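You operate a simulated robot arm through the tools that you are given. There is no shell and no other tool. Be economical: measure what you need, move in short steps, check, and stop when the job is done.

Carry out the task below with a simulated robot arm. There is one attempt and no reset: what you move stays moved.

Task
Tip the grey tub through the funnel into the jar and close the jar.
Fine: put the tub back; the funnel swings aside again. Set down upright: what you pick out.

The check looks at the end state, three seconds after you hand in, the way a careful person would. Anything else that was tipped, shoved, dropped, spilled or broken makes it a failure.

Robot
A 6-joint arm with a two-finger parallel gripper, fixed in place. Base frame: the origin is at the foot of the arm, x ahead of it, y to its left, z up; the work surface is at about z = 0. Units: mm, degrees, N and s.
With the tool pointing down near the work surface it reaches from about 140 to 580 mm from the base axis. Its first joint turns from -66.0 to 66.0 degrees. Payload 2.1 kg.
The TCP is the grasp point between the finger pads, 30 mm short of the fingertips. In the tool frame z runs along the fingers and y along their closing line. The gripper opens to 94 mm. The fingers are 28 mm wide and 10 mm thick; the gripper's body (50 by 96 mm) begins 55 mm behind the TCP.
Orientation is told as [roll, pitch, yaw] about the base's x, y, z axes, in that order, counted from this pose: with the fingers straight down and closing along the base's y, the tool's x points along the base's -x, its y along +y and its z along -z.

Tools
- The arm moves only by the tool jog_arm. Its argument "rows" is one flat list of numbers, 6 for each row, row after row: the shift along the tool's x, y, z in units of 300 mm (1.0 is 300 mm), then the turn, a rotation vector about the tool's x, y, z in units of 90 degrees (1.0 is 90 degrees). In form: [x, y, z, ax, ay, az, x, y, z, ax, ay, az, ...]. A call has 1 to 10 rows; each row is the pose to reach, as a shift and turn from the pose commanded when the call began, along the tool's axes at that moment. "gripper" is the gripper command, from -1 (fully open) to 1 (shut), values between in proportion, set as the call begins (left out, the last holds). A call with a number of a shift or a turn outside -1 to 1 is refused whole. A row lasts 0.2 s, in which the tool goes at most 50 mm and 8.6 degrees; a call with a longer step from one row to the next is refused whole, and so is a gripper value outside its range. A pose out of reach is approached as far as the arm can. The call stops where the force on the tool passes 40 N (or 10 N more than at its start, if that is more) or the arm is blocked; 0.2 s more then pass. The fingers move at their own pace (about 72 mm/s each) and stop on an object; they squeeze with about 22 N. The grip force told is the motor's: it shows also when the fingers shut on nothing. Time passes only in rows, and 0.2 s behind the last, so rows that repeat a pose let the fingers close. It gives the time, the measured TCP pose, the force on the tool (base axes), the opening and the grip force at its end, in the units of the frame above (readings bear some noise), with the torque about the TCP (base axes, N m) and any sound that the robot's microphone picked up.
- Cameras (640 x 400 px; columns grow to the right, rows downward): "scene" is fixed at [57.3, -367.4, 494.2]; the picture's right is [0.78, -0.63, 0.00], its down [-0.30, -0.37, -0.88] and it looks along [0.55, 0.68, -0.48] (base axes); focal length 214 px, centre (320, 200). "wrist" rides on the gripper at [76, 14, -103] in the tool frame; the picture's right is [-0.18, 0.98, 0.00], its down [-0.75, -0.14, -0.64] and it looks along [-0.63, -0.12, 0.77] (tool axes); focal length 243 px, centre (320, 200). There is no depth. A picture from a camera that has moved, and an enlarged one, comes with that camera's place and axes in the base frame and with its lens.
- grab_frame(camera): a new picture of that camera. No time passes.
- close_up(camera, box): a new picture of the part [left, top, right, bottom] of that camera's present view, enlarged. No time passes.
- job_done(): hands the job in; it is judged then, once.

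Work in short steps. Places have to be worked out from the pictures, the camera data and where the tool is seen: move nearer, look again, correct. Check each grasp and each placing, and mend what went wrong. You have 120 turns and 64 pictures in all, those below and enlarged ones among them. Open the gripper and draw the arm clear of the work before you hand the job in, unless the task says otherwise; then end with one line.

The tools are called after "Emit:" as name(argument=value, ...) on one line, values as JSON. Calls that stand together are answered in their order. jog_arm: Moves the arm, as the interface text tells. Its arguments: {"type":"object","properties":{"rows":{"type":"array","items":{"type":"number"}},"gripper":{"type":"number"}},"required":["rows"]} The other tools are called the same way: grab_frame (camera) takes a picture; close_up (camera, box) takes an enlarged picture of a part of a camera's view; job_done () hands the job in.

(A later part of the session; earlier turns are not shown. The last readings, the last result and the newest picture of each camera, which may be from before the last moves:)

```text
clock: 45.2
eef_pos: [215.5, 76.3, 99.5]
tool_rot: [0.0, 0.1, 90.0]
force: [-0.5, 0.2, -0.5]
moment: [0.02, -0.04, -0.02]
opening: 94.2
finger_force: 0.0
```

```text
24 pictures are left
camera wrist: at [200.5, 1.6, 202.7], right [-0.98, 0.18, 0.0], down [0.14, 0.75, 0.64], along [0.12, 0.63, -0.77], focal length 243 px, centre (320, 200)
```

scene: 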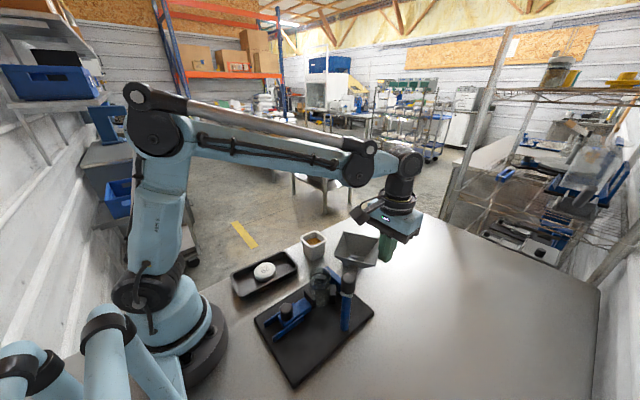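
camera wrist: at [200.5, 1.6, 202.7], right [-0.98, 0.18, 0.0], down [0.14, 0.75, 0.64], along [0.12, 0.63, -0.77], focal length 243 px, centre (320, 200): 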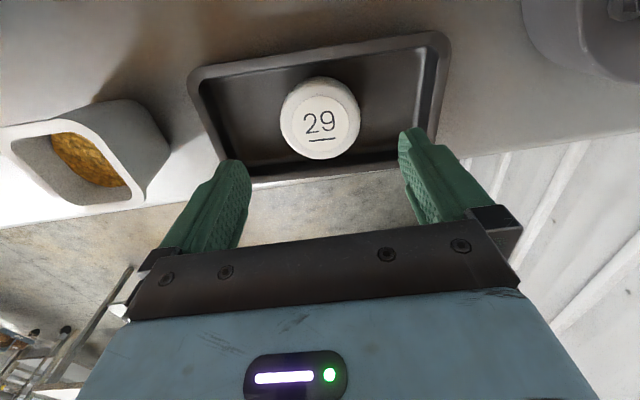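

I zoom in for a more precise lid centre.

Emit:
close_up(camera="wrist", box=[260, 65, 380, 170])

```text
3.81 times, centred on (320, 118) of wrist
camera zoom: at [200.5, 1.6, 202.7], right [-0.98, 0.18, 0.0], down [0.14, 0.75, 0.64], along [0.12, 0.63, -0.77], focal length 924 px, centre (320, 514)
```

zoom: 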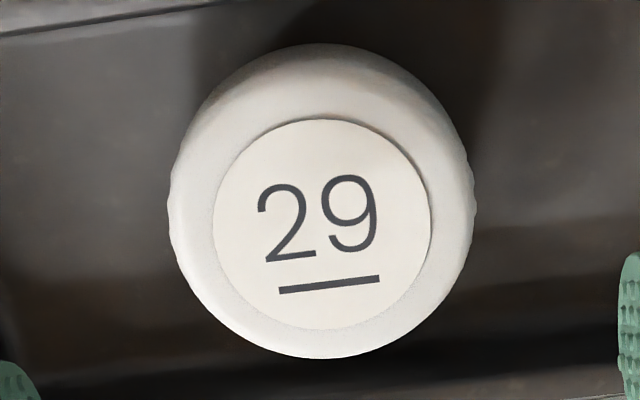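

The lid's centre is about (214,75.5). I descend to z≈37 and check the force before gripping.

Emit:
jog_arm(rows=[0.004, 0.003, 0.1, 0, 0, 0, 0.004, 0.003, 0.16, 0, 0, 0, 0.004, 0.003, 0.19, 0, 0, 0, 0.004, 0.003, 0.207, 0, 0, 0, 0.004, 0.003, 0.207, 0, 0, 0])

Emit:
jog_arm(rows=[0, 0, 0, 0, 0, 0, 0, 0, 0, 0, 0, 0, 0, 0, 0, 0, 0, 0, 0, 0, 0, 0, 0, 0], gripper=1)

Emit:
close_up(camera="wrist", box=[180, 80, 460, 255])

```text
clock: 46.4
eef_pos: [213.0, 76.6, 39.0]
tool_rot: [-0.1, 0.0, 89.9]
force: [-0.6, -1.4, 0.1]
moment: [0.02, -0.01, 0.01]
opening: 94.0
finger_force: 0.0
```

```text
clock: 47.4
eef_pos: [213.3, 75.9, 38.7]
tool_rot: [0.0, 0.0, 90.0]
force: [0.0, -0.8, 0.1]
moment: [0.02, 0.02, 0.01]
opening: 58.3
finger_force: 21.9
```

```text
2.29 times, centred on (320, 168) of wrist
camera zoom: at [199.3, 1.2, 141.4], right [-0.98, 0.18, 0.0], down [0.14, 0.75, 0.64], along [0.12, 0.63, -0.77], focal length 555 px, centre (320, 274)
```

zoom: 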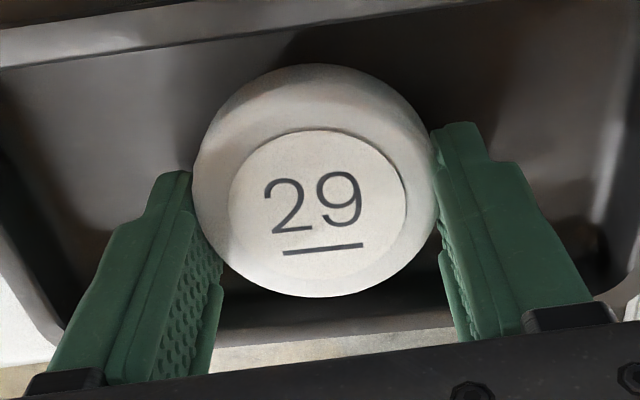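

The lid is gripped (58 mm). I lift it out and carry it above the jar at z≈190.

Emit:
jog_arm(rows=[0, 0, -0.05, 0, 0, 0, 0, 0, -0.15, 0, 0, 0, 0, 0, -0.28, 0, 0, 0, 0, 0, -0.41, 0, 0, 0, 0, 0, -0.504, 0, 0, 0, 0.11, -0.047, -0.504, 0, 0, 0, 0.22, -0.094, -0.504, 0, 0, 0, 0.33, -0.141, -0.504, 0, 0, 0, 0.44, -0.188, -0.504, 0, 0, 0, 0.54, -0.235, -0.504, 0, 0, 0])

Emit:
close_up(camera="scene", box=[265, 215, 375, 315])

Emit:
grab_frame(camera="wrist")

```text
clock: 49.6
eef_pos: [283.5, -86.2, 191.2]
tool_rot: [-0.1, -0.1, 90.0]
force: [0.1, 0.8, 0.4]
moment: [0.0, -0.03, 0.01]
opening: 58.3
finger_force: 21.7
```

```text
4.00 times, centred on (320, 265) of scene
camera zoom: at [57.3, -367.3, 494.2], right [0.78, -0.63, 0.0], down [-0.3, -0.37, -0.88], along [0.55, 0.68, -0.48], focal length 858 px, centre (320, -60)
```

zoom: 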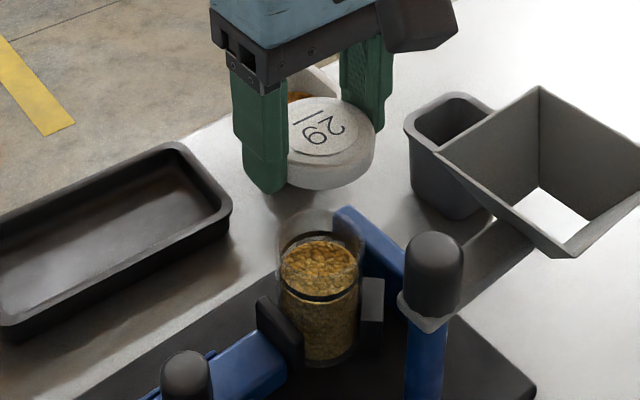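

```text
20 pictures are left
camera wrist: at [269.9, -161.0, 293.3], right [-0.98, 0.18, 0.0], down [0.14, 0.75, 0.64], along [0.12, 0.63, -0.77], focal length 243 px, centre (320, 200)
```

wrist: 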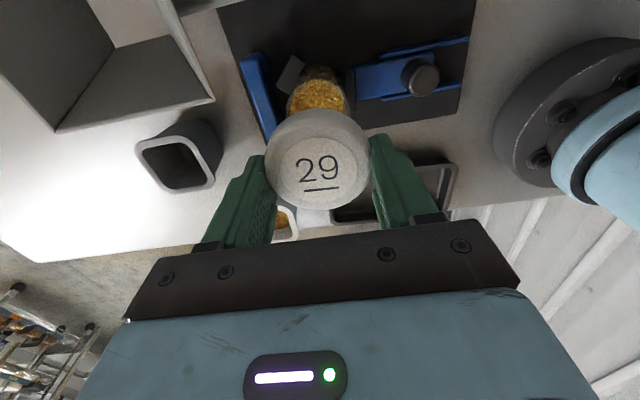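

Lid and jar agree in position within about 1 mm, with the jar rim near z≈90. I lower to just above it and look.

Emit:
jog_arm(rows=[0, 0, 0.08, 0, 0, 0, 0, 0, 0.15, 0, 0, 0, 0, 0, 0.18, 0, 0, 0, 0, 0, 0.18, 0, 0, 0])

Emit:
close_up(camera="scene", box=[275, 220, 365, 305])

```text
clock: 50.6
eef_pos: [284.8, -85.3, 133.8]
tool_rot: [0.1, 0.0, 90.1]
force: [0.1, -0.1, -0.5]
moment: [0.01, 0.06, -0.03]
opening: 58.3
finger_force: 21.9
```

```text
4.71 times, centred on (320, 262) of scene
camera zoom: at [57.3, -367.4, 494.2], right [0.78, -0.63, 0.0], down [-0.3, -0.37, -0.88], along [0.55, 0.68, -0.48], focal length 1009 px, centre (320, -94)
```

zoom: 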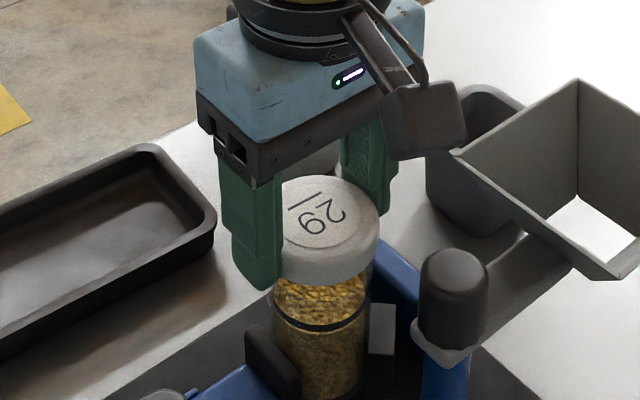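

The lid looks centred over the jar with good clearance to the post. I lower slowly in small steps until contact.

Emit:
jog_arm(rows=[0, 0, 0.015, 0, 0, 0, 0, 0, 0.03, 0, 0, 0, 0, 0, 0.04, 0, 0, 0, 0, 0, 0.05, 0, 0, 0, 0, 0, 0.06, 0, 0, 0, 0, 0, 0.07, 0, 0, 0])

```text
clock: 52.0
eef_pos: [285.8, -84.7, 115.8]
tool_rot: [-0.1, 0.0, 90.0]
force: [6.1, 5.2, 23.6]
moment: [-0.02, -0.22, 0.05]
opening: 58.3
finger_force: 21.8
```

Contact at z≈116 with 24 N. I look at how the lid sits.

Emit:
close_up(camera="scene", box=[290, 240, 350, 300])

```text
6.67 times, centred on (320, 270) of scene
camera zoom: at [57.3, -367.3, 494.2], right [0.78, -0.63, 0.0], down [-0.3, -0.37, -0.88], along [0.55, 0.68, -0.48], focal length 1430 px, centre (320, -267)
```

zoom: 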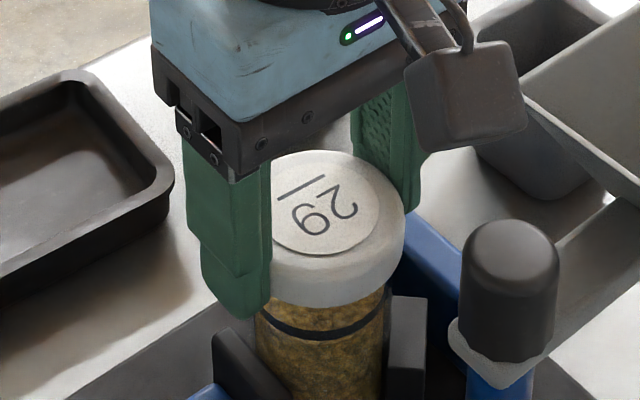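

The lid sits evenly on the thread start. I relieve the side load and turn clockwise (yaw decreasing) with light downward pressure.

Emit:
jog_arm(rows=[-0.003, -0.003, -0.004, 0, 0, 0.05, -0.003, -0.003, -0.004, 0, 0, 0.13, -0.003, -0.003, -0.004, 0, 0, 0.21, -0.003, -0.003, -0.003, 0, 0, 0.29, -0.003, -0.003, -0.003, 0, 0, 0.37, -0.003, -0.003, -0.002, 0, 0, 0.45])

```text
clock: 53.4
eef_pos: [285.9, -85.5, 116.0]
tool_rot: [-0.1, 0.1, 49.3]
force: [5.9, -5.4, 1.7]
moment: [-0.35, -0.33, 0.04]
opening: 58.4
finger_force: 21.7
```

Turning goes without resistance. I continue turning with a little more downward travel.

Emit:
jog_arm(rows=[0, 0, 0.004, 0, 0, 0.08, 0, 0, 0.005, 0, 0, 0.16, 0, 0, 0.006, 0, 0, 0.24, 0, 0, 0.006, 0, 0, 0.32, 0, 0, 0.007, 0, 0, 0.4, 0, 0, 0.007, 0, 0, 0.48, 0, 0, 0.008, 0, 0, 0.56])

Emit:
close_up(camera="scene", box=[290, 240, 350, 300])

```text
clock: 54.8
eef_pos: [286.3, -86.5, 112.8]
tool_rot: [-0.3, -0.2, 7.3]
force: [1.5, -1.1, 7.2]
moment: [-0.03, 0.19, 0.03]
opening: 58.1
finger_force: 21.9
stopped in row 7: the force on the tool passed its limit (the readings are from after the stop); the commanded pose is now the measured one
```

```text
6.67 times, centred on (320, 270) of scene
camera zoom: at [57.3, -367.3, 494.2], right [0.78, -0.63, 0.0], down [-0.3, -0.37, -0.88], along [0.55, 0.68, -0.48], focal length 1430 px, centre (320, -267)
```

zoom: 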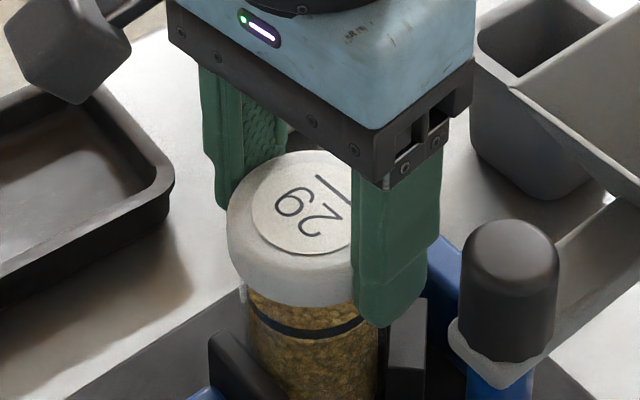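

The lid turned with the gripper and moved down 3 mm. I keep turning without extra push to see the reaction.

Emit:
jog_arm(rows=[0, 0, 0, 0, 0, 0.06, 0, 0, 0, 0, 0, 0.12, 0, 0, 0, 0, 0, 0.18, 0, 0, 0, 0, 0, 0.24])

```text
clock: 55.8
eef_pos: [286.0, -86.9, 113.7]
tool_rot: [-0.3, -0.5, -14.4]
force: [9.6, -12.5, 7.6]
moment: [-0.81, -0.49, 0.12]
opening: 58.4
finger_force: 22.1
```

Side forces suggest the lid is held about 1.5 mm off the tool axis. I shift to relieve them before turning further.

Emit:
jog_arm(rows=[-0.0053, -0.004, 0, 0, 0, 0, -0.0053, -0.004, 0, 0, 0, 0])

```text
clock: 56.4
eef_pos: [286.4, -86.4, 112.6]
tool_rot: [-0.1, -0.1, -14.2]
force: [3.1, 0.6, 7.8]
moment: [0.14, 0.11, -0.06]
opening: 58.0
finger_force: 21.9
```

Forces dropped. I continue turning toward yaw -90 with the compensating shift.

Emit:
jog_arm(rows=[0.0002, -0.0008, 0.0005, 0, 0, 0.084, 0.0004, -0.0016, 0.001, 0, 0, 0.168, 0.0007, -0.0022, 0.0015, 0, 0, 0.252, 0.001, -0.0028, 0.002, 0, 0, 0.336, 0.0014, -0.0034, 0.002, 0, 0, 0.42])

```text
clock: 57.3
eef_pos: [285.3, -88.6, 113.0]
tool_rot: [-0.4, 0.0, -39.0]
force: [-3.2, -1.1, 10.2]
moment: [0.2, -0.06, 0.36]
opening: 58.0
finger_force: 22.0
stopped in row 4: the force on the tool passed its limit (the readings are from after the stop); the commanded pose is now the measured one
```

It stopped with torque 0.36 Nm about z, so the lid may be tight. I look.

Emit:
close_up(camera="scene", box=[285, 240, 355, 305])

```text
6.15 times, centred on (320, 272) of scene
camera zoom: at [57.3, -367.3, 494.2], right [0.78, -0.63, 0.0], down [-0.3, -0.37, -0.88], along [0.55, 0.68, -0.48], focal length 1320 px, centre (320, -246)
```

zoom: 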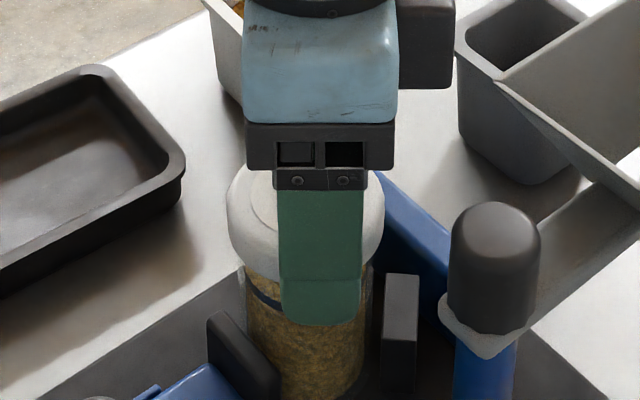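

The jar and clamp jaw have shifted about 5 mm toward -x, and the lid is off-centre in the grip. I release, rise, and inspect from above.

Emit:
jog_arm(rows=[0, 0, 0, 0, 0, 0, 0, 0, 0, 0, 0, 0, 0, 0, 0, 0, 0, 0], gripper=-1)

Emit:
jog_arm(rows=[0, 0, -0.1, 0, 0, 0, 0, 0, -0.25, 0, 0, 0, 0, 0, -0.4, 0, 0, 0, 0, 0, -0.5, 0, 0, 0])

Emit:
close_up(camera="scene", box=[275, 240, 365, 320])

Emit:
grab_frame(camera="wrist")

```text
clock: 58.1
eef_pos: [286.0, -88.2, 112.1]
tool_rot: [-0.4, 0.0, -39.1]
force: [0.1, 0.5, 0.1]
moment: [0.0, -0.01, 0.0]
opening: 94.0
finger_force: 0.0
```

```text
clock: 59.1
eef_pos: [288.4, -89.4, 261.3]
tool_rot: [-0.3, -0.1, -39.1]
force: [0.3, -0.3, -1.1]
moment: [-0.01, 0.0, 0.01]
opening: 93.9
finger_force: 0.1
```

```text
5.00 times, centred on (320, 280) of scene
camera zoom: at [57.3, -367.4, 494.2], right [0.78, -0.63, 0.0], down [-0.3, -0.37, -0.88], along [0.55, 0.68, -0.48], focal length 1072 px, centre (320, -200)
```

zoom: 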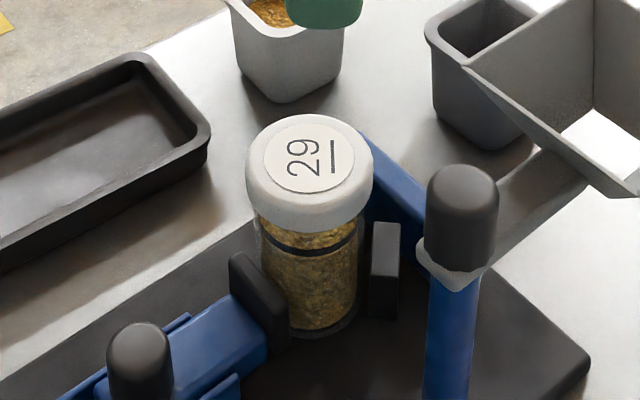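

```text
14 pictures are left
camera wrist: at [236.8, -28.1, 364.6], right [0.76, 0.65, 0.0], down [0.5, -0.58, 0.64], along [0.41, -0.49, -0.76], focal length 243 px, centre (320, 200)
```

wrist: 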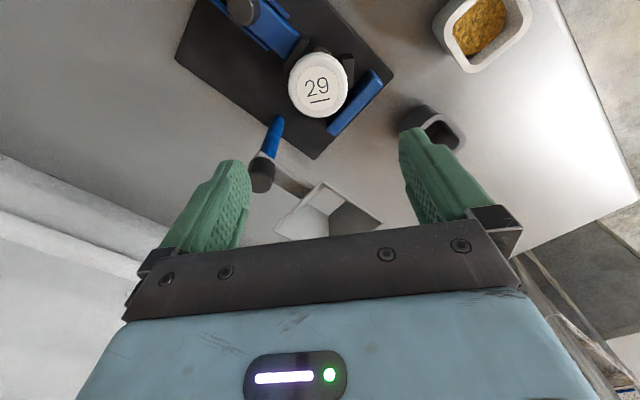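

The lid sits straight on the jar, but jar and lid have drifted to about (279,-85) with the jaw pushed back. I'll push the clamp slide back in by its knob at about (184,-88), so I move above it with yaw 0.

Emit:
jog_arm(rows=[0.055, -0.044, 0, 0, 0, -0.087, 0.11, -0.088, 0, 0, 0, -0.174, 0.165, -0.132, 0, 0, 0, -0.26, 0.22, -0.176, 0, 0, 0, -0.347, 0.274, -0.218, 0, 0, 0, -0.434, 0.274, -0.218, 0.12, 0, 0, -0.434, 0.274, -0.218, 0.237, 0, 0, -0.434, 0.274, -0.218, 0.237, 0, 0, -0.434])

Emit:
grab_frame(camera="wrist")

```text
clock: 60.9
eef_pos: [180.2, -86.5, 190.7]
tool_rot: [-0.3, 0.1, -0.2]
force: [-0.3, 0.5, -0.3]
moment: [0.01, -0.01, -0.02]
opening: 94.1
finger_force: 0.0
```

```text
13 pictures are left
camera wrist: at [103.8, -70.3, 294.2], right [0.19, 0.98, -0.01], down [0.75, -0.14, 0.64], along [0.63, -0.12, -0.77], focal length 243 px, centre (320, 200)
```

wrist: 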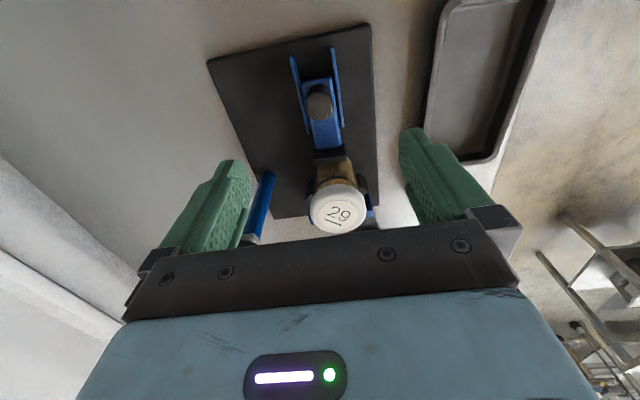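

The knob is right below at about (180,-85). I descend around it and grip it.

Emit:
jog_arm(rows=[0, -0.003, 0.1, 0, 0, 0, 0, -0.003, 0.2, 0, 0, 0, 0, -0.003, 0.3, 0, 0, 0, 0, -0.003, 0.36, 0, 0, 0, 0, -0.003, 0.389, 0, 0, 0])

Emit:
jog_arm(rows=[0, 0, 0, 0, 0, 0, 0, 0, 0, 0, 0, 0, 0, 0, 0, 0, 0, 0, 0, 0, 0, 0, 0, 0], gripper=1)

Emit:
close_up(camera="scene", box=[245, 230, 365, 330])

```text
clock: 62.1
eef_pos: [178.5, -88.4, 73.7]
tool_rot: [-0.2, 0.1, -0.1]
force: [-0.8, 0.1, -0.1]
moment: [0.01, 0.01, 0.02]
opening: 94.0
finger_force: 0.1
```

```text
clock: 63.1
eef_pos: [179.0, -86.8, 73.3]
tool_rot: [-0.4, 0.1, -0.1]
force: [1.8, -5.8, -0.2]
moment: [0.13, 0.06, 0.06]
opening: 27.0
finger_force: 21.5
```

```text
4.00 times, centred on (305, 280) of scene
camera zoom: at [57.3, -367.4, 494.2], right [0.78, -0.63, 0.0], down [-0.3, -0.37, -0.88], along [0.55, 0.68, -0.48], focal length 858 px, centre (380, -120)
```

zoom: 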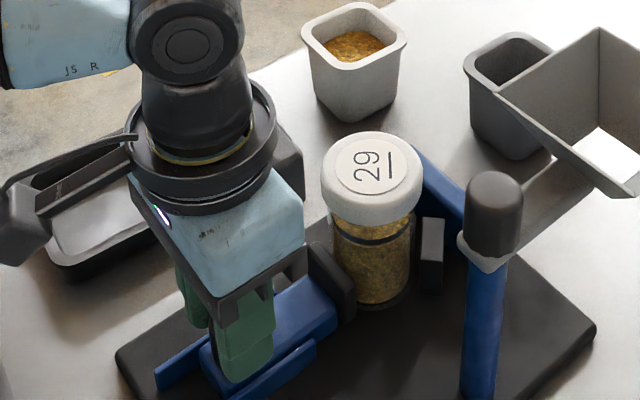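

The knob is held. I push the slide in +x in small steps, watching the force.

Emit:
jog_arm(rows=[-0.007, 0, 0, 0, 0, 0, -0.013, 0, 0, 0, 0, 0, -0.019, 0, 0, 0, 0, 0, -0.019, 0, 0, 0, 0, 0])

```text
clock: 64.1
eef_pos: [185.9, -87.7, 73.8]
tool_rot: [-0.2, 0.0, 0.1]
force: [-7.5, 4.2, 0.1]
moment: [0.27, 0.35, 0.07]
opening: 27.3
finger_force: 22.0
```

Emit:
jog_arm(rows=[-0.005, 0, 0, 0, 0, 0, -0.01, 0, 0, 0, 0, 0, -0.015, 0, 0, 0, 0, 0, -0.015, 0, 0, 0, 0, 0])

Emit:
close_up(camera="scene", box=[265, 240, 365, 320])

```text
clock: 65.1
eef_pos: [190.9, -88.5, 74.6]
tool_rot: [-0.3, 0.0, -0.1]
force: [-3.4, -0.2, 0.2]
moment: [0.26, -0.09, -0.14]
opening: 27.1
finger_force: 22.0
```

```text
5.00 times, centred on (315, 280) of scene
camera zoom: at [57.3, -367.4, 494.2], right [0.78, -0.63, 0.0], down [-0.3, -0.37, -0.88], along [0.55, 0.68, -0.48], focal length 1072 px, centre (345, -200)
```

zoom: 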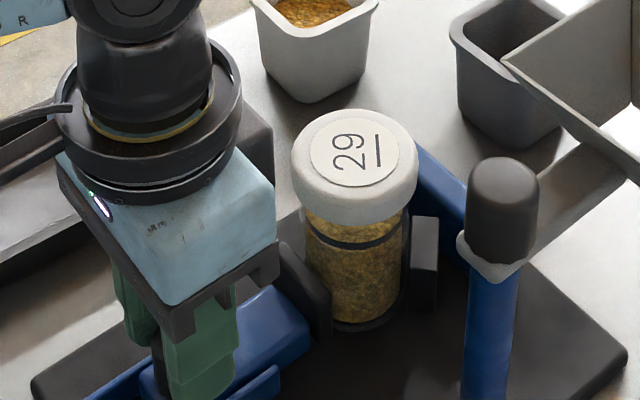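

The jar is nearly at the pads. I push a bit further until the force rises.

Emit:
jog_arm(rows=[-0.004, 0, 0, 0, 0, 0, -0.008, 0, 0, 0, 0, 0, -0.012, 0, 0, 0, 0, 0, -0.012, 0, 0, 0, 0, 0])

```text
clock: 66.1
eef_pos: [193.7, -88.5, 74.8]
tool_rot: [-0.2, 0.3, -0.2]
force: [-17.2, 5.6, 13.5]
moment: [0.23, 0.42, 0.05]
opening: 26.8
finger_force: 22.5
```

Force rises to 17 N, so the jar is seated in the V. I press once more slightly, then release and rise.

Emit:
jog_arm(rows=[-0.003, 0, 0.002, 0, 0, 0, -0.006, 0, 0.003, 0, 0, 0, -0.006, 0, 0.003, 0, 0, 0])

Emit:
jog_arm(rows=[0, 0, 0, 0, 0, 0, 0, 0, 0, 0, 0, 0, 0, 0, 0, 0, 0, 0], gripper=-1)

Emit:
jog_arm(rows=[0, 0, -0.1, 0, 0, 0, 0, 0, -0.25, 0, 0, 0, 0, 0, -0.4, 0, 0, 0, 0, 0, -0.55, 0, 0, 0, 0, 0, -0.55, 0, 0, 0])

Emit:
close_up(camera="scene", box=[265, 240, 365, 320])

Emit:
close_up(camera="wrist", box=[240, 50, 440, 230])

```text
clock: 66.9
eef_pos: [196.4, -88.8, 73.4]
tool_rot: [-0.5, 0.1, -0.1]
force: [-15.1, -7.9, 7.4]
moment: [0.2, 0.5, -0.17]
opening: 27.0
finger_force: 21.8
```

```text
clock: 67.7
eef_pos: [195.5, -88.8, 74.1]
tool_rot: [-0.3, 0.1, -0.1]
force: [-0.6, -0.3, -0.1]
moment: [-0.01, 0.02, 0.04]
opening: 94.1
finger_force: 0.0
```

```text
clock: 68.9
eef_pos: [196.7, -88.1, 241.3]
tool_rot: [-0.3, 0.1, 0.0]
force: [-0.2, -0.4, 0.2]
moment: [-0.01, 0.01, -0.02]
opening: 94.1
finger_force: 0.1
```

```text
5.00 times, centred on (315, 280) of scene
camera zoom: at [57.3, -367.4, 494.2], right [0.78, -0.63, 0.0], down [-0.3, -0.37, -0.88], along [0.55, 0.68, -0.48], focal length 1072 px, centre (345, -200)
```

zoom: 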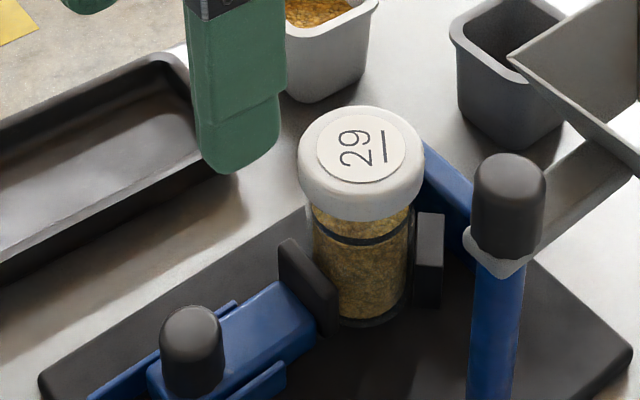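

```text
2.22 times, centred on (340, 140) of wrist
camera zoom: at [120.4, -72.8, 343.7], right [0.19, 0.98, -0.01], down [0.75, -0.14, 0.64], along [0.63, -0.12, -0.77], focal length 539 px, centre (276, 333)
```

zoom: 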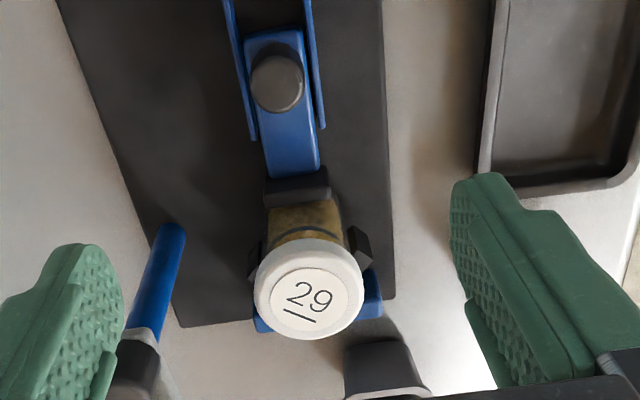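

Comparing post positions across views shows the stand itself slid about 12 mm in +x during that push. I'll nudge it back along the same line by pushing the tall blue backstop in -x, so I turn to yaw -90 and move to its +x side.

Emit:
jog_arm(rows=[-0.07, 0, 0, 0, 0, 0.09, -0.14, 0, 0, 0, 0, 0.18, -0.21, 0, 0, 0, 0, 0.27, -0.28, 0, 0, 0, 0, 0.36, -0.35, 0, 0, 0, 0, 0.45, -0.42, 0, 0, 0, 0, 0.54, -0.49, 0, 0, 0, 0, 0.63, -0.56, 0, 0, 0, 0, 0.72, -0.628, 0, 0, 0, 0, 0.81, -0.628, 0, 0, 0, 0, 0.9], gripper=1)

Emit:
jog_arm(rows=[0, 0, 0, 0, 0, 0.05, 0, 0, 0, 0, 0, 0.1, 0, 0, 0.15, 0, 0, 0.1, 0, 0, 0.3, 0, 0, 0.1, 0, 0, 0.3, 0, 0, 0.1])

Emit:
grab_frame(camera="scene")

```text
clock: 71.1
eef_pos: [384.1, -87.4, 238.1]
tool_rot: [-0.2, -0.3, -81.2]
force: [0.2, -0.1, -0.1]
moment: [0.01, 0.01, -0.05]
opening: 0.1
finger_force: 22.3
```

```text
clock: 72.3
eef_pos: [384.5, -87.4, 148.1]
tool_rot: [-0.1, -0.3, -90.1]
force: [-1.0, -0.6, -0.9]
moment: [0.04, -0.03, 0.02]
opening: 0.2
finger_force: 22.0
```

```text
8 pictures are left
```

scene: 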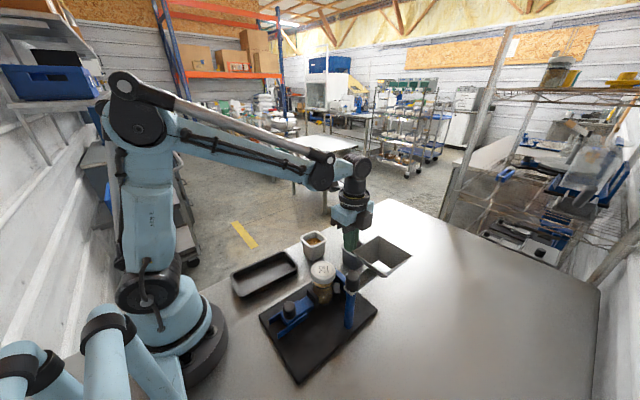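

Fingers are clear of tub and funnel. I lower to z≈78 and creep in -x to touch the backstop.

Emit:
jog_arm(rows=[0, 0, 0.12, 0, 0, 0, 0, 0, 0.233, 0, 0, 0, 0, -0.03, 0.233, 0, 0, 0, 0, -0.045, 0.233, 0, 0, 0, 0, -0.055, 0.233, 0, 0, 0, 0, -0.065, 0.233, 0, 0, 0])

```text
clock: 73.7
eef_pos: [364.8, -89.9, 78.1]
tool_rot: [-0.1, -0.4, -90.0]
force: [1.2, 3.3, -0.4]
moment: [-0.28, 0.18, 0.14]
opening: 0.0
finger_force: 22.2
```

Emit:
jog_arm(rows=[0, -0.007, 0, 0, 0, 0, 0, -0.014, 0, 0, 0, 0, 0, -0.02, 0, 0, 0, 0, 0, -0.026, 0, 0, 0, 0, 0, -0.026, 0, 0, 0, 0])

Emit:
close_up(camera="scene", box=[265, 255, 365, 340])

```text
clock: 74.9
eef_pos: [357.6, -89.1, 78.8]
tool_rot: [-0.2, -0.4, -90.2]
force: [-0.5, -0.1, 0.4]
moment: [0.03, -0.01, 0.03]
opening: 0.0
finger_force: 22.1
```

```text
4.71 times, centred on (315, 298) of scene
camera zoom: at [57.3, -367.4, 494.2], right [0.78, -0.63, 0.0], down [-0.3, -0.37, -0.88], along [0.55, 0.68, -0.48], focal length 1009 px, centre (344, -259)
```

zoom: 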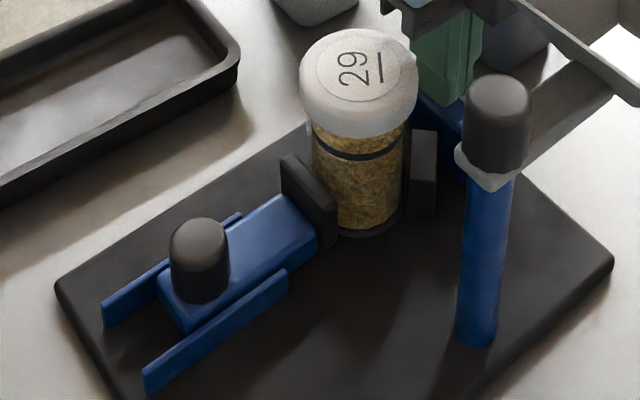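

The stand is displaced by about (+14,+4) mm relative to the start; contact with the backstop isn't felt yet. I continue in -x.

Emit:
jog_arm(rows=[0, -0.007, 0, 0, 0, 0, 0, -0.014, 0, 0, 0, 0, 0, -0.02, 0, 0, 0, 0, 0, -0.026, 0, 0, 0, 0, 0, -0.026, 0, 0, 0, 0])

```text
clock: 76.1
eef_pos: [349.2, -89.2, 79.9]
tool_rot: [-0.1, -0.3, -90.0]
force: [5.5, 7.9, -0.6]
moment: [-0.83, 0.48, 0.26]
opening: 0.1
finger_force: 22.2
```

The torque shows contact high up, so the gripper body is brushing the funnel rim. I shift +y by 14 mm to clear it, then continue.

Emit:
jog_arm(rows=[0, 0.01, 0, 0, 0, 0, 0.025, 0.01, 0, 0, 0, 0, 0.047, 0.01, 0, 0, 0, 0, 0.047, 0.01, 0, 0, 0, 0])

Emit:
close_up(camera="scene", box=[265, 215, 425, 340])

```text
clock: 77.1
eef_pos: [352.1, -76.1, 78.5]
tool_rot: [-0.1, -0.3, -90.0]
force: [-0.2, -0.8, -0.6]
moment: [0.0, 0.03, 0.0]
opening: 0.0
finger_force: 22.4
```

```text
3.20 times, centred on (345, 278) of scene
camera zoom: at [57.3, -367.4, 494.2], right [0.78, -0.63, 0.0], down [-0.3, -0.37, -0.88], along [0.55, 0.68, -0.48], focal length 686 px, centre (240, -48)
```

zoom: 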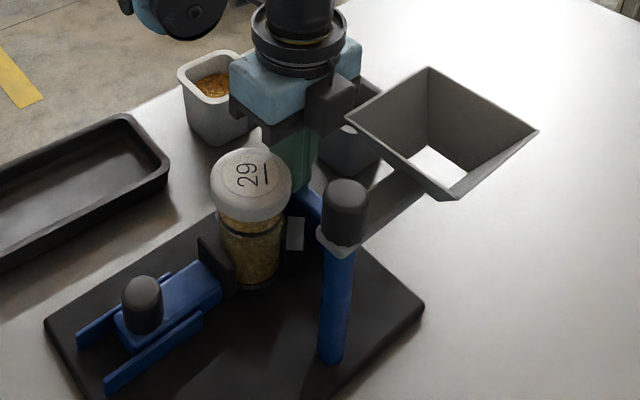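

Free now. I continue pushing in -x at y≈-76, watching the force.

Emit:
jog_arm(rows=[0, -0.007, 0, 0, 0, 0, 0, -0.014, 0, 0, 0, 0, 0, -0.02, 0, 0, 0, 0, 0, -0.026, 0, 0, 0, 0, 0, -0.026, 0, 0, 0, 0])

```text
clock: 78.3
eef_pos: [344.8, -76.5, 79.0]
tool_rot: [0.1, -0.3, -90.1]
force: [3.8, 1.4, -0.3]
moment: [0.02, -0.11, -0.03]
opening: 0.0
finger_force: 22.7
```

Contact with the backstop at the fingertips. I push 8 mm and check.

Emit:
jog_arm(rows=[0, -0.006, 0, 0, 0, 0, 0, -0.012, 0, 0, 0, 0, 0, -0.018, 0, 0, 0, 0, 0, -0.024, 0, 0, 0, 0, 0, -0.03, 0, 0, 0, 0, 0, -0.03, 0, 0, 0, 0])

Emit:
close_up(camera="scene", box=[265, 255, 365, 340])

```text
clock: 79.7
eef_pos: [336.4, -75.7, 79.3]
tool_rot: [-0.1, -0.2, -90.1]
force: [14.5, 0.7, 3.5]
moment: [0.1, -0.36, -0.1]
opening: 0.0
finger_force: 21.6
```

```text
4.71 times, centred on (315, 298) of scene
camera zoom: at [57.3, -367.4, 494.2], right [0.78, -0.63, 0.0], down [-0.3, -0.37, -0.88], along [0.55, 0.68, -0.48], focal length 1009 px, centre (344, -259)
```

zoom: 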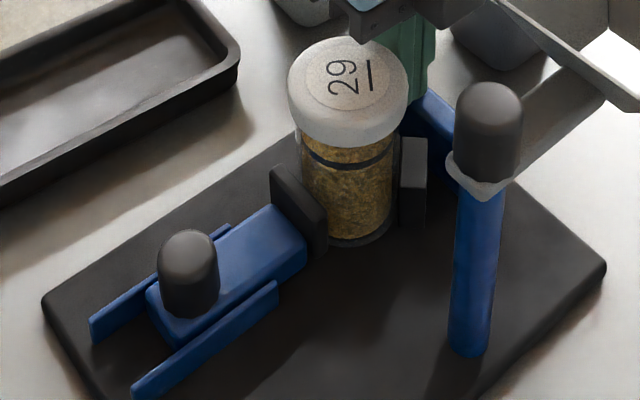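

It slid back about 8 mm; around 5 mm remains. I push 5 mm more and then back off and rise.

Emit:
jog_arm(rows=[0, -0.006, 0, 0, 0, 0, 0, -0.011, 0, 0, 0, 0, 0, -0.016, 0, 0, 0, 0, 0, -0.017, 0, 0, 0, 0, 0, 0.03, 0, 0, 0, 0, 0, 0.06, 0, 0, 0, 0, 0, 0.06, -0.15, 0, 0, 0, 0, 0.06, -0.3, 0, 0, 0, 0, 0.06, -0.45, 0, 0, 0, 0, 0.06, -0.5, 0, 0, 0])

Emit:
close_up(camera="scene", box=[265, 255, 365, 340])

```text
clock: 81.9
eef_pos: [353.1, -75.0, 228.6]
tool_rot: [0.0, -0.3, -90.1]
force: [-0.1, -0.1, 0.1]
moment: [-0.03, -0.01, -0.03]
opening: 0.0
finger_force: 21.9
```

```text
4.71 times, centred on (315, 298) of scene
camera zoom: at [57.3, -367.4, 494.2], right [0.78, -0.63, 0.0], down [-0.3, -0.37, -0.88], along [0.55, 0.68, -0.48], focal length 1009 px, centre (344, -259)
```

zoom: 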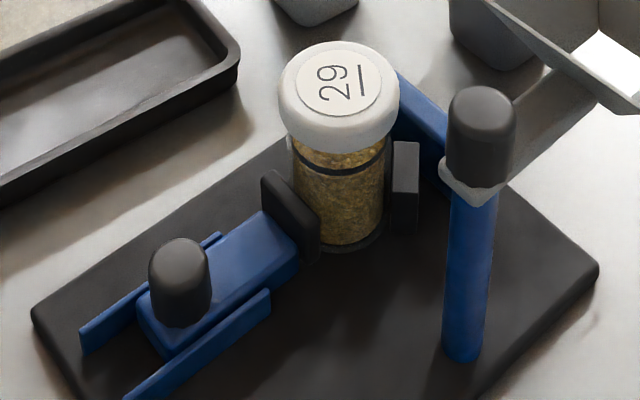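

The stand is back within about 2 mm of its start. The lid is now at about (278,-91). I move above it, opening and turning the tool back to yaw +90 for another tightening stroke.

Emit:
jog_arm(rows=[-0.01, -0.05, -0.05, 0, 0, -0.09, -0.02, -0.1, -0.05, 0, 0, -0.18, -0.03, -0.15, -0.05, 0, 0, -0.27, -0.04, -0.2, -0.05, 0, 0, -0.36, -0.05, -0.25, -0.05, 0, 0, -0.45, -0.05, -0.25, -0.05, 0, 0, -0.54, -0.05, -0.25, -0.05, 0, 0, -0.63, -0.05, -0.25, -0.05, 0, 0, -0.72, -0.05, -0.25, -0.05, 0, 0, -0.81, -0.05, -0.25, -0.05, 0, 0, -0.9], gripper=-1)

Emit:
jog_arm(rows=[0, 0, 0, 0, 0, -0.09, 0, 0, 0, 0, 0, -0.18, 0, 0, 0, 0, 0, -0.27, 0, 0, 0, 0, 0, -0.36, 0, 0, 0, 0, 0, -0.45, 0, 0, 0, 0, 0, -0.54, 0, 0, 0, 0, 0, -0.63, 0, 0, 0, 0, 0, -0.72, 0, 0, 0, 0, 0, -0.81, 0, 0, 0, 0, 0, -0.9])

Emit:
jog_arm(rows=[0, 0, 0, 0, 0, -0.09, 0, 0, 0, 0, 0, -0.2, 0, 0, 0, 0, 0, -0.2])

Emit:
close_up(camera="wrist", box=[240, 60, 400, 160])

```text
clock: 84.1
eef_pos: [279.8, -89.7, 244.2]
tool_rot: [-0.3, 0.0, -8.8]
force: [0.7, 0.6, 0.2]
moment: [-0.02, 0.04, -0.01]
opening: 93.9
finger_force: 0.1
```

```text
clock: 86.3
eef_pos: [279.0, -87.9, 244.0]
tool_rot: [0.0, 0.3, 72.1]
force: [0.2, 0.4, 0.1]
moment: [-0.04, -0.03, 0.02]
opening: 93.9
finger_force: 0.1
```

```text
refused: row 2 steps farther than a row can; nothing moved
```

```text
4.00 times, centred on (320, 110) of wrist
camera zoom: at [241.2, -154.8, 346.3], right [-0.88, 0.48, 0.0], down [0.37, 0.68, 0.64], along [0.31, 0.56, -0.77], focal length 970 px, centre (320, 560)
```

zoom: 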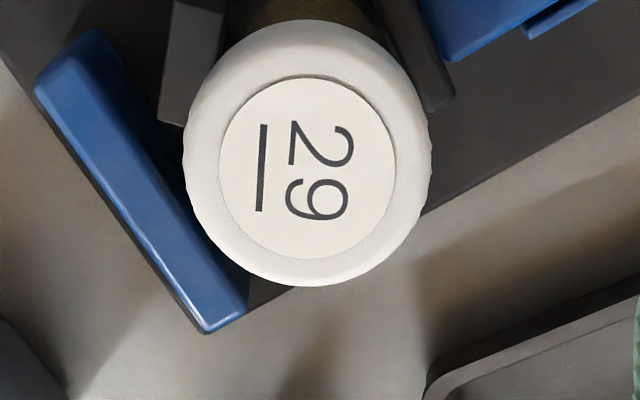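

The lid centre is about (280.3,-89.5). I correct laterally by 2–3 mm, descend to z≈111, and re-grip centred.

Emit:
jog_arm(rows=[0.005, -0.008, 0.1, 0, 0, 0, 0.005, -0.008, 0.22, 0, 0, 0, 0.005, -0.008, 0.33, 0, 0, 0, 0.005, -0.008, 0.41, 0, 0, 0, 0.005, -0.008, 0.443, 0, 0, 0, 0.005, -0.008, 0.443, 0, 0, 0])

Emit:
jog_arm(rows=[0, 0, 0, 0, 0, 0, 0, 0, 0, 0, 0, 0, 0, 0, 0, 0, 0, 0, 0, 0, 0, 0, 0, 0], gripper=1)

```text
clock: 87.7
eef_pos: [281.9, -90.1, 108.7]
tool_rot: [0.0, 0.3, 72.0]
force: [-0.2, 0.8, 1.1]
moment: [0.01, 0.01, 0.01]
opening: 93.7
finger_force: 0.0
```

```text
clock: 88.7
eef_pos: [281.2, -91.0, 111.1]
tool_rot: [0.0, 0.2, 71.9]
force: [-7.2, 0.7, -0.6]
moment: [0.03, 0.11, 0.03]
opening: 59.6
finger_force: 22.2
```

The opening of 59.6 mm means a well-centred grip now. I relieve the x force and turn clockwise with slight downward pressure.

Emit:
jog_arm(rows=[0.001, 0.003, 0.004, 0, 0, 0, 0.001, 0.003, 0.006, 0, 0, 0.06, 0.001, 0.003, 0.007, 0, 0, 0.12, 0.001, 0.003, 0.007, 0, 0, 0.18, 0.001, 0.003, 0.008, 0, 0, 0.24, 0.001, 0.003, 0.008, 0, 0, 0.3])

```text
clock: 90.1
eef_pos: [279.6, -91.7, 109.6]
tool_rot: [-0.3, 0.3, 44.7]
force: [5.3, 2.8, 6.4]
moment: [0.21, -0.09, 0.23]
opening: 58.8
finger_force: 22.1
```

Torque 0.23 Nm is building with low side load. I continue turning.

Emit:
jog_arm(rows=[-0.003, 0, 0.001, 0, 0, 0.05, -0.003, 0, 0.002, 0, 0, 0.11, -0.003, 0, 0.002, 0, 0, 0.17, -0.003, 0, 0.003, 0, 0, 0.23, -0.003, 0, 0.003, 0, 0, 0.3, -0.003, 0, 0.003, 0, 0, 0.36])

```text
clock: 91.5
eef_pos: [279.5, -90.8, 109.1]
tool_rot: [-0.2, 0.2, 12.5]
force: [3.8, -3.0, 15.5]
moment: [0.0, 0.0, 0.38]
opening: 58.7
finger_force: 21.9
```

Torque is 0.38 Nm and rising with a small descent. I continue without extra downward push.

Emit:
jog_arm(rows=[0, 0, 0, 0, 0, 0.06, 0, 0, 0, 0, 0, 0.12, 0, 0, 0, 0, 0, 0.18, 0, 0, 0, 0, 0, 0.24, 0, 0, 0, 0, 0, 0.3, 0, 0, 0, 0, 0, 0.36])

Emit:
close_up(camera="scene", box=[265, 245, 365, 330])

```text
clock: 92.9
eef_pos: [280.7, -91.0, 107.6]
tool_rot: [-0.3, -0.1, -20.0]
force: [4.5, -4.9, 5.8]
moment: [-0.24, -0.01, 0.32]
opening: 58.6
finger_force: 22.0
```

```text
4.71 times, centred on (315, 288) of scene
camera zoom: at [57.3, -367.4, 494.2], right [0.78, -0.63, 0.0], down [-0.3, -0.37, -0.88], along [0.55, 0.68, -0.48], focal length 1009 px, centre (344, -212)
```

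zoom: 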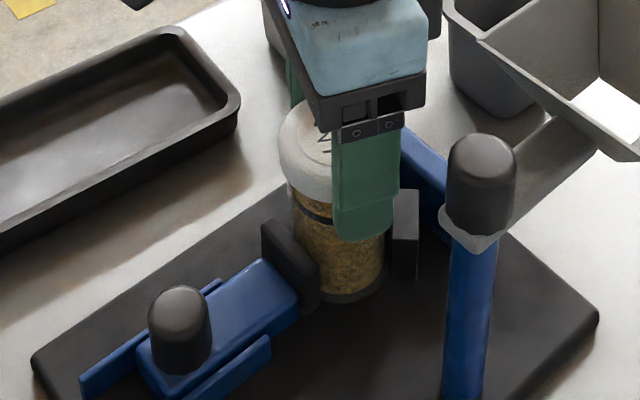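

The TCP drops while Fz falls, so the thread is drawing down and the jar holds still. I continue turning, following down slightly.

Emit:
jog_arm(rows=[0, 0, 0.001, 0, 0, 0.06, 0, 0, 0.002, 0, 0, 0.12, 0, 0, 0.002, 0, 0, 0.18, 0, 0, 0.003, 0, 0, 0.24, 0, 0, 0.003, 0, 0, 0.3, 0, 0, 0.004, 0, 0, 0.36])

```text
clock: 94.3
eef_pos: [280.3, -92.0, 107.3]
tool_rot: [-0.4, -0.2, -52.5]
force: [1.4, -5.7, 23.1]
moment: [-0.2, -0.09, 0.28]
opening: 59.0
finger_force: 21.3
```

Emit:
jog_arm(rows=[0, 0, 0, 0, 0, 0.07, 0, 0, 0, 0, 0, 0.14, 0, 0, 0, 0, 0, 0.21, 0, 0, 0, 0, 0, 0.28, 0, 0, 0, 0, 0, 0.35, 0, 0, 0, 0, 0, 0.42, 0, 0, 0, 0, 0, 0.5])

```text
clock: 95.9
eef_pos: [280.0, -92.1, 106.1]
tool_rot: [-0.1, -0.4, -97.4]
force: [1.8, -7.1, 10.5]
moment: [-0.13, 0.1, 0.21]
opening: 58.7
finger_force: 22.4
```

It is still drawing down with steady torque. I see whether the wrist can turn further.

Emit:
jog_arm(rows=[0, 0, 0, 0, 0, 0.07, 0, 0, 0, 0, 0, 0.14, 0, 0, 0, 0, 0, 0.21, 0, 0, 0.001, 0, 0, 0.28, 0, 0, 0.001, 0, 0, 0.35, 0, 0, 0.002, 0, 0, 0.42, 0, 0, 0.002, 0, 0, 0.5])

```text
clock: 97.5
eef_pos: [281.7, -91.6, 105.9]
tool_rot: [0.3, -0.3, -142.5]
force: [2.7, -3.4, 6.1]
moment: [-0.02, 0.06, 0.18]
opening: 59.0
finger_force: 21.9
```

Emit:
jog_arm(rows=[0, 0, 0.001, 0, 0, 0.07, 0, 0, 0.002, 0, 0, 0.14, 0, 0, 0.003, 0, 0, 0.21, 0, 0, 0.004, 0, 0, 0.28, 0, 0, 0.005, 0, 0, 0.35, 0, 0, 0.005, 0, 0, 0.42])

Emit:
grab_frame(camera="wrist")

```text
clock: 98.9
eef_pos: [281.2, -91.5, 104.9]
tool_rot: [0.3, -0.1, 179.7]
force: [3.7, -1.5, 12.8]
moment: [0.03, 0.04, 0.3]
opening: 58.8
finger_force: 22.1
```

```text
1 pictures are left
camera wrist: at [356.1, -103.9, 207.3], right [-0.19, -0.98, 0.01], down [-0.75, 0.15, 0.64], along [-0.63, 0.12, -0.77], focal length 243 px, centre (320, 200)
```

wrist: 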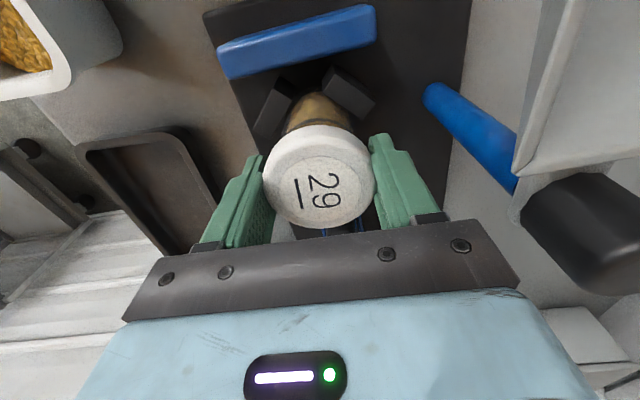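

The lid turns firmly with the gripper and the jar stays put; it has dropped about 6 mm this stroke. I keep turning until the torque climbs.

Emit:
jog_arm(rows=[0, 0, 0.0, 0, 0, 0.07, 0, 0, 0.001, 0, 0, 0.14, 0, 0, 0.001, 0, 0, 0.21, 0, 0, 0.002, 0, 0, 0.28, 0, 0, 0.002, 0, 0, 0.35, 0, 0, 0.003, 0, 0, 0.42])

```text
clock: 100.3
eef_pos: [200.0, -191.4, 100.2]
tool_rot: [-0.7, 0.2, 143.1]
force: [17.5, 6.3, 20.9]
moment: [0.18, -0.36, 0.18]
opening: 60.2
finger_force: 22.0
out of reach, approached as far as the arm can: row 2, 3, 4, 5, 6
```

The wrist hit its limit and the arm swung to (200,-191). I use the last picture to see what happened.

Emit:
close_up(camera="scene", box=[190, 200, 430, 390])

```text
2.11 times, centred on (310, 295) of scene
camera zoom: at [57.3, -367.3, 494.2], right [0.78, -0.63, 0.0], down [-0.3, -0.37, -0.88], along [0.55, 0.68, -0.48], focal length 452 px, centre (341, 0)
```

zoom: 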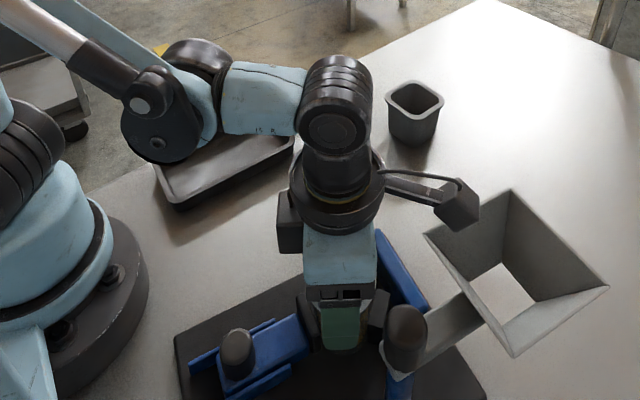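

The whole stand was dragged, upright and with the jar still in it, to about (200,-191) and turned roughly -13°. No pictures are left, so I'll work by touch: first release the lid and rise straight up.

Emit:
jog_arm(rows=[0, 0, 0, 0, 0, 0, 0, 0, 0, 0, 0, 0, 0, 0, 0, 0, 0, 0], gripper=-1)

```text
clock: 101.1
eef_pos: [198.9, -193.1, 101.0]
tool_rot: [-0.3, 0.2, 143.3]
force: [0.2, -1.1, -0.5]
moment: [0.0, 0.01, 0.0]
opening: 93.7
finger_force: 0.1
```

Emit:
jog_arm(rows=[0, 0, -0.1, 0, 0, 0, 0, 0, -0.25, 0, 0, 0, 0, 0, -0.4, 0, 0, 0, 0, 0, -0.4, 0, 0, 0])

```text
clock: 102.1
eef_pos: [195.2, -197.9, 222.6]
tool_rot: [0.2, 0.1, 142.2]
force: [0.2, -0.1, 0.3]
moment: [-0.01, 0.0, 0.01]
opening: 94.1
finger_force: 0.0
out of reach, approached as far as the arm can: row 1, 2, 3, 4
```

I rewind the tool yaw toward -39° above the lid, in two strokes.

Emit:
jog_arm(rows=[0, -0.005, 0, 0, 0, -0.09, 0, -0.01, 0, 0, 0, -0.18, 0, -0.015, 0, 0, 0, -0.27, 0, -0.02, 0, 0, 0, -0.36, 0, -0.025, 0, 0, 0, -0.45, 0, -0.029, 0, 0, 0, -0.54, 0, -0.029, 0, 0, 0, -0.63, 0, -0.029, 0, 0, 0, -0.72, 0, -0.029, 0, 0, 0, -0.81, 0, -0.029, 0, 0, 0, -0.9])

Emit:
jog_arm(rows=[0, 0, 0, 0, 0, -0.09, 0, 0, 0, 0, 0, -0.18, 0, 0, 0, 0, 0, -0.27, 0, 0, 0, 0, 0, -0.36, 0, 0, 0, 0, 0, -0.45, 0, 0, 0, 0, 0, -0.54, 0, 0, 0, 0, 0, -0.63, 0, 0, 0, 0, 0, -0.72, 0, 0, 0, 0, 0, -0.81, 0, 0, 0, 0, 0, -0.9])

```text
clock: 104.3
eef_pos: [201.1, -189.9, 224.5]
tool_rot: [0.2, -0.3, -136.7]
force: [0.0, -0.4, -0.4]
moment: [-0.01, 0.01, 0.02]
opening: 94.2
finger_force: 0.0
```

```text
clock: 106.5
eef_pos: [201.4, -190.7, 223.3]
tool_rot: [-0.3, -0.2, -55.6]
force: [-0.3, -0.7, 0.8]
moment: [-0.02, -0.01, -0.01]
opening: 93.8
finger_force: 0.1
```

I finish the yaw to -39° and descend around the lid, then grip.

Emit:
jog_arm(rows=[0, -0.007, 0, 0, 0, -0.09, 0, -0.007, 0, 0, 0, -0.184, 0, -0.007, 0.1, 0, 0, -0.184, 0, -0.007, 0.2, 0, 0, -0.184, 0, -0.007, 0.3, 0, 0, -0.184, 0, -0.007, 0.36, 0, 0, -0.184, 0, -0.007, 0.385, 0, 0, -0.184])

Emit:
jog_arm(rows=[0, 0, 0, 0, 0, 0, 0, 0, 0, 0, 0, 0, 0, 0, 0, 0, 0, 0, 0, 0, 0, 0, 0, 0], gripper=1)

```text
clock: 108.1
eef_pos: [199.3, -191.8, 108.3]
tool_rot: [-0.3, 0.0, -39.3]
force: [0.2, -0.5, -0.8]
moment: [0.03, 0.01, 0.0]
opening: 94.1
finger_force: 0.0
```

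```text
clock: 109.1
eef_pos: [200.6, -192.1, 108.2]
tool_rot: [-0.1, 0.0, -39.3]
force: [9.0, 13.8, 7.2]
moment: [0.65, -0.48, 0.08]
opening: 60.4
finger_force: 21.5
```

The lid is gripped centred at (201,-190.5), with the closing line along the way back. I drag the stand back slowly along that line, watching force and torque.

Emit:
jog_arm(rows=[0, 0.01, 0, 0, 0, 0, 0, 0.025, 0, 0, 0, 0, 0, 0.04, 0, 0, 0, 0, 0, 0.06, 0, 0, 0, 0, 0, 0.08, 0, 0, 0, 0, 0, 0.1, 0, 0, 0, 0])

```text
clock: 110.5
eef_pos: [217.9, -170.4, 108.9]
tool_rot: [-0.6, -0.1, -39.4]
force: [-14.7, -17.1, 21.5]
moment: [-0.4, 0.4, -0.1]
opening: 59.3
finger_force: 22.0
```

Dragging works (≈22 N). I continue.

Emit:
jog_arm(rows=[0, 0.02, 0, 0, 0, 0, 0, 0.04, 0, 0, 0, 0, 0, 0.06, 0, 0, 0, 0, 0, 0.08, 0, 0, 0, 0, 0, 0.1, 0, 0, 0, 0, 0, 0.12, 0, 0, 0, 0, 0, 0.14, 0, 0, 0, 0, 0, 0.16, 0, 0, 0, 0])

```text
clock: 112.3
eef_pos: [248.4, -133.2, 107.7]
tool_rot: [-0.4, -0.2, -39.4]
force: [-8.0, -11.4, 3.1]
moment: [-0.31, 0.25, -0.05]
opening: 59.0
finger_force: 22.1
```

About 53 mm remains. I go 50 mm, then measure the stand by touch.

Emit:
jog_arm(rows=[0, 0.02, 0, 0, 0, 0, 0, 0.04, 0, 0, 0, 0, 0, 0.06, 0, 0, 0, 0, 0, 0.08, 0, 0, 0, 0, 0, 0.1, 0, 0, 0, 0, 0, 0.12, 0, 0, 0, 0, 0, 0.14, 0, 0, 0, 0, 0, 0.155, 0, 0, 0, 0, 0, 0.165, 0, 0, 0, 0])

```text
clock: 114.3
eef_pos: [279.4, -95.1, 107.4]
tool_rot: [-0.7, -0.2, -39.4]
force: [-14.3, -17.2, 19.6]
moment: [-0.42, 0.47, 0.01]
opening: 58.8
finger_force: 21.9
```

I release the lid, rise, and go to probe the post by touch from its -x side (closed fingers, yaw 0).

Emit:
jog_arm(rows=[0, 0, 0, 0, 0, 0, 0, 0, 0, 0, 0, 0, 0, 0, 0, 0, 0, 0], gripper=-1)

Emit:
jog_arm(rows=[0, 0, -0.1, 0, 0, 0, 0, 0, -0.25, 0, 0, 0, 0, 0, -0.4, 0, 0, 0, -0.007, -0.066, -0.4, 0, 0, -0.087, -0.014, -0.13, -0.4, 0, 0, -0.174, -0.02, -0.2, -0.4, 0, 0, -0.26, -0.026, -0.26, -0.4, 0, 0, -0.347, -0.033, -0.329, -0.4, 0, 0, -0.434, -0.033, -0.329, -0.4, 0, 0, -0.434])

Emit:
jog_arm(rows=[0, 0, 0.1, 0, 0, 0, 0, 0, 0.2, 0, 0, 0, 0, 0, 0.3, 0, 0, 0, 0, 0, 0.363, 0, 0, 0, 0, 0, 0.363, 0, 0, 0], gripper=1)

```text
clock: 115.1
eef_pos: [279.3, -93.3, 106.3]
tool_rot: [-0.3, -0.1, -39.2]
force: [0.5, -0.4, -0.5]
moment: [0.0, 0.0, -0.02]
opening: 93.7
finger_force: 0.2
```

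```text
clock: 117.1
eef_pos: [224.7, -177.3, 227.8]
tool_rot: [-0.4, 0.1, -0.1]
force: [-0.1, -0.2, 0.0]
moment: [0.0, 0.03, -0.01]
opening: 93.9
finger_force: 0.0
```

```text
clock: 118.3
eef_pos: [225.1, -175.4, 118.2]
tool_rot: [-0.3, 0.0, -0.2]
force: [-0.2, -0.1, 0.0]
moment: [0.01, -0.05, 0.03]
opening: 0.0
finger_force: 22.1
```

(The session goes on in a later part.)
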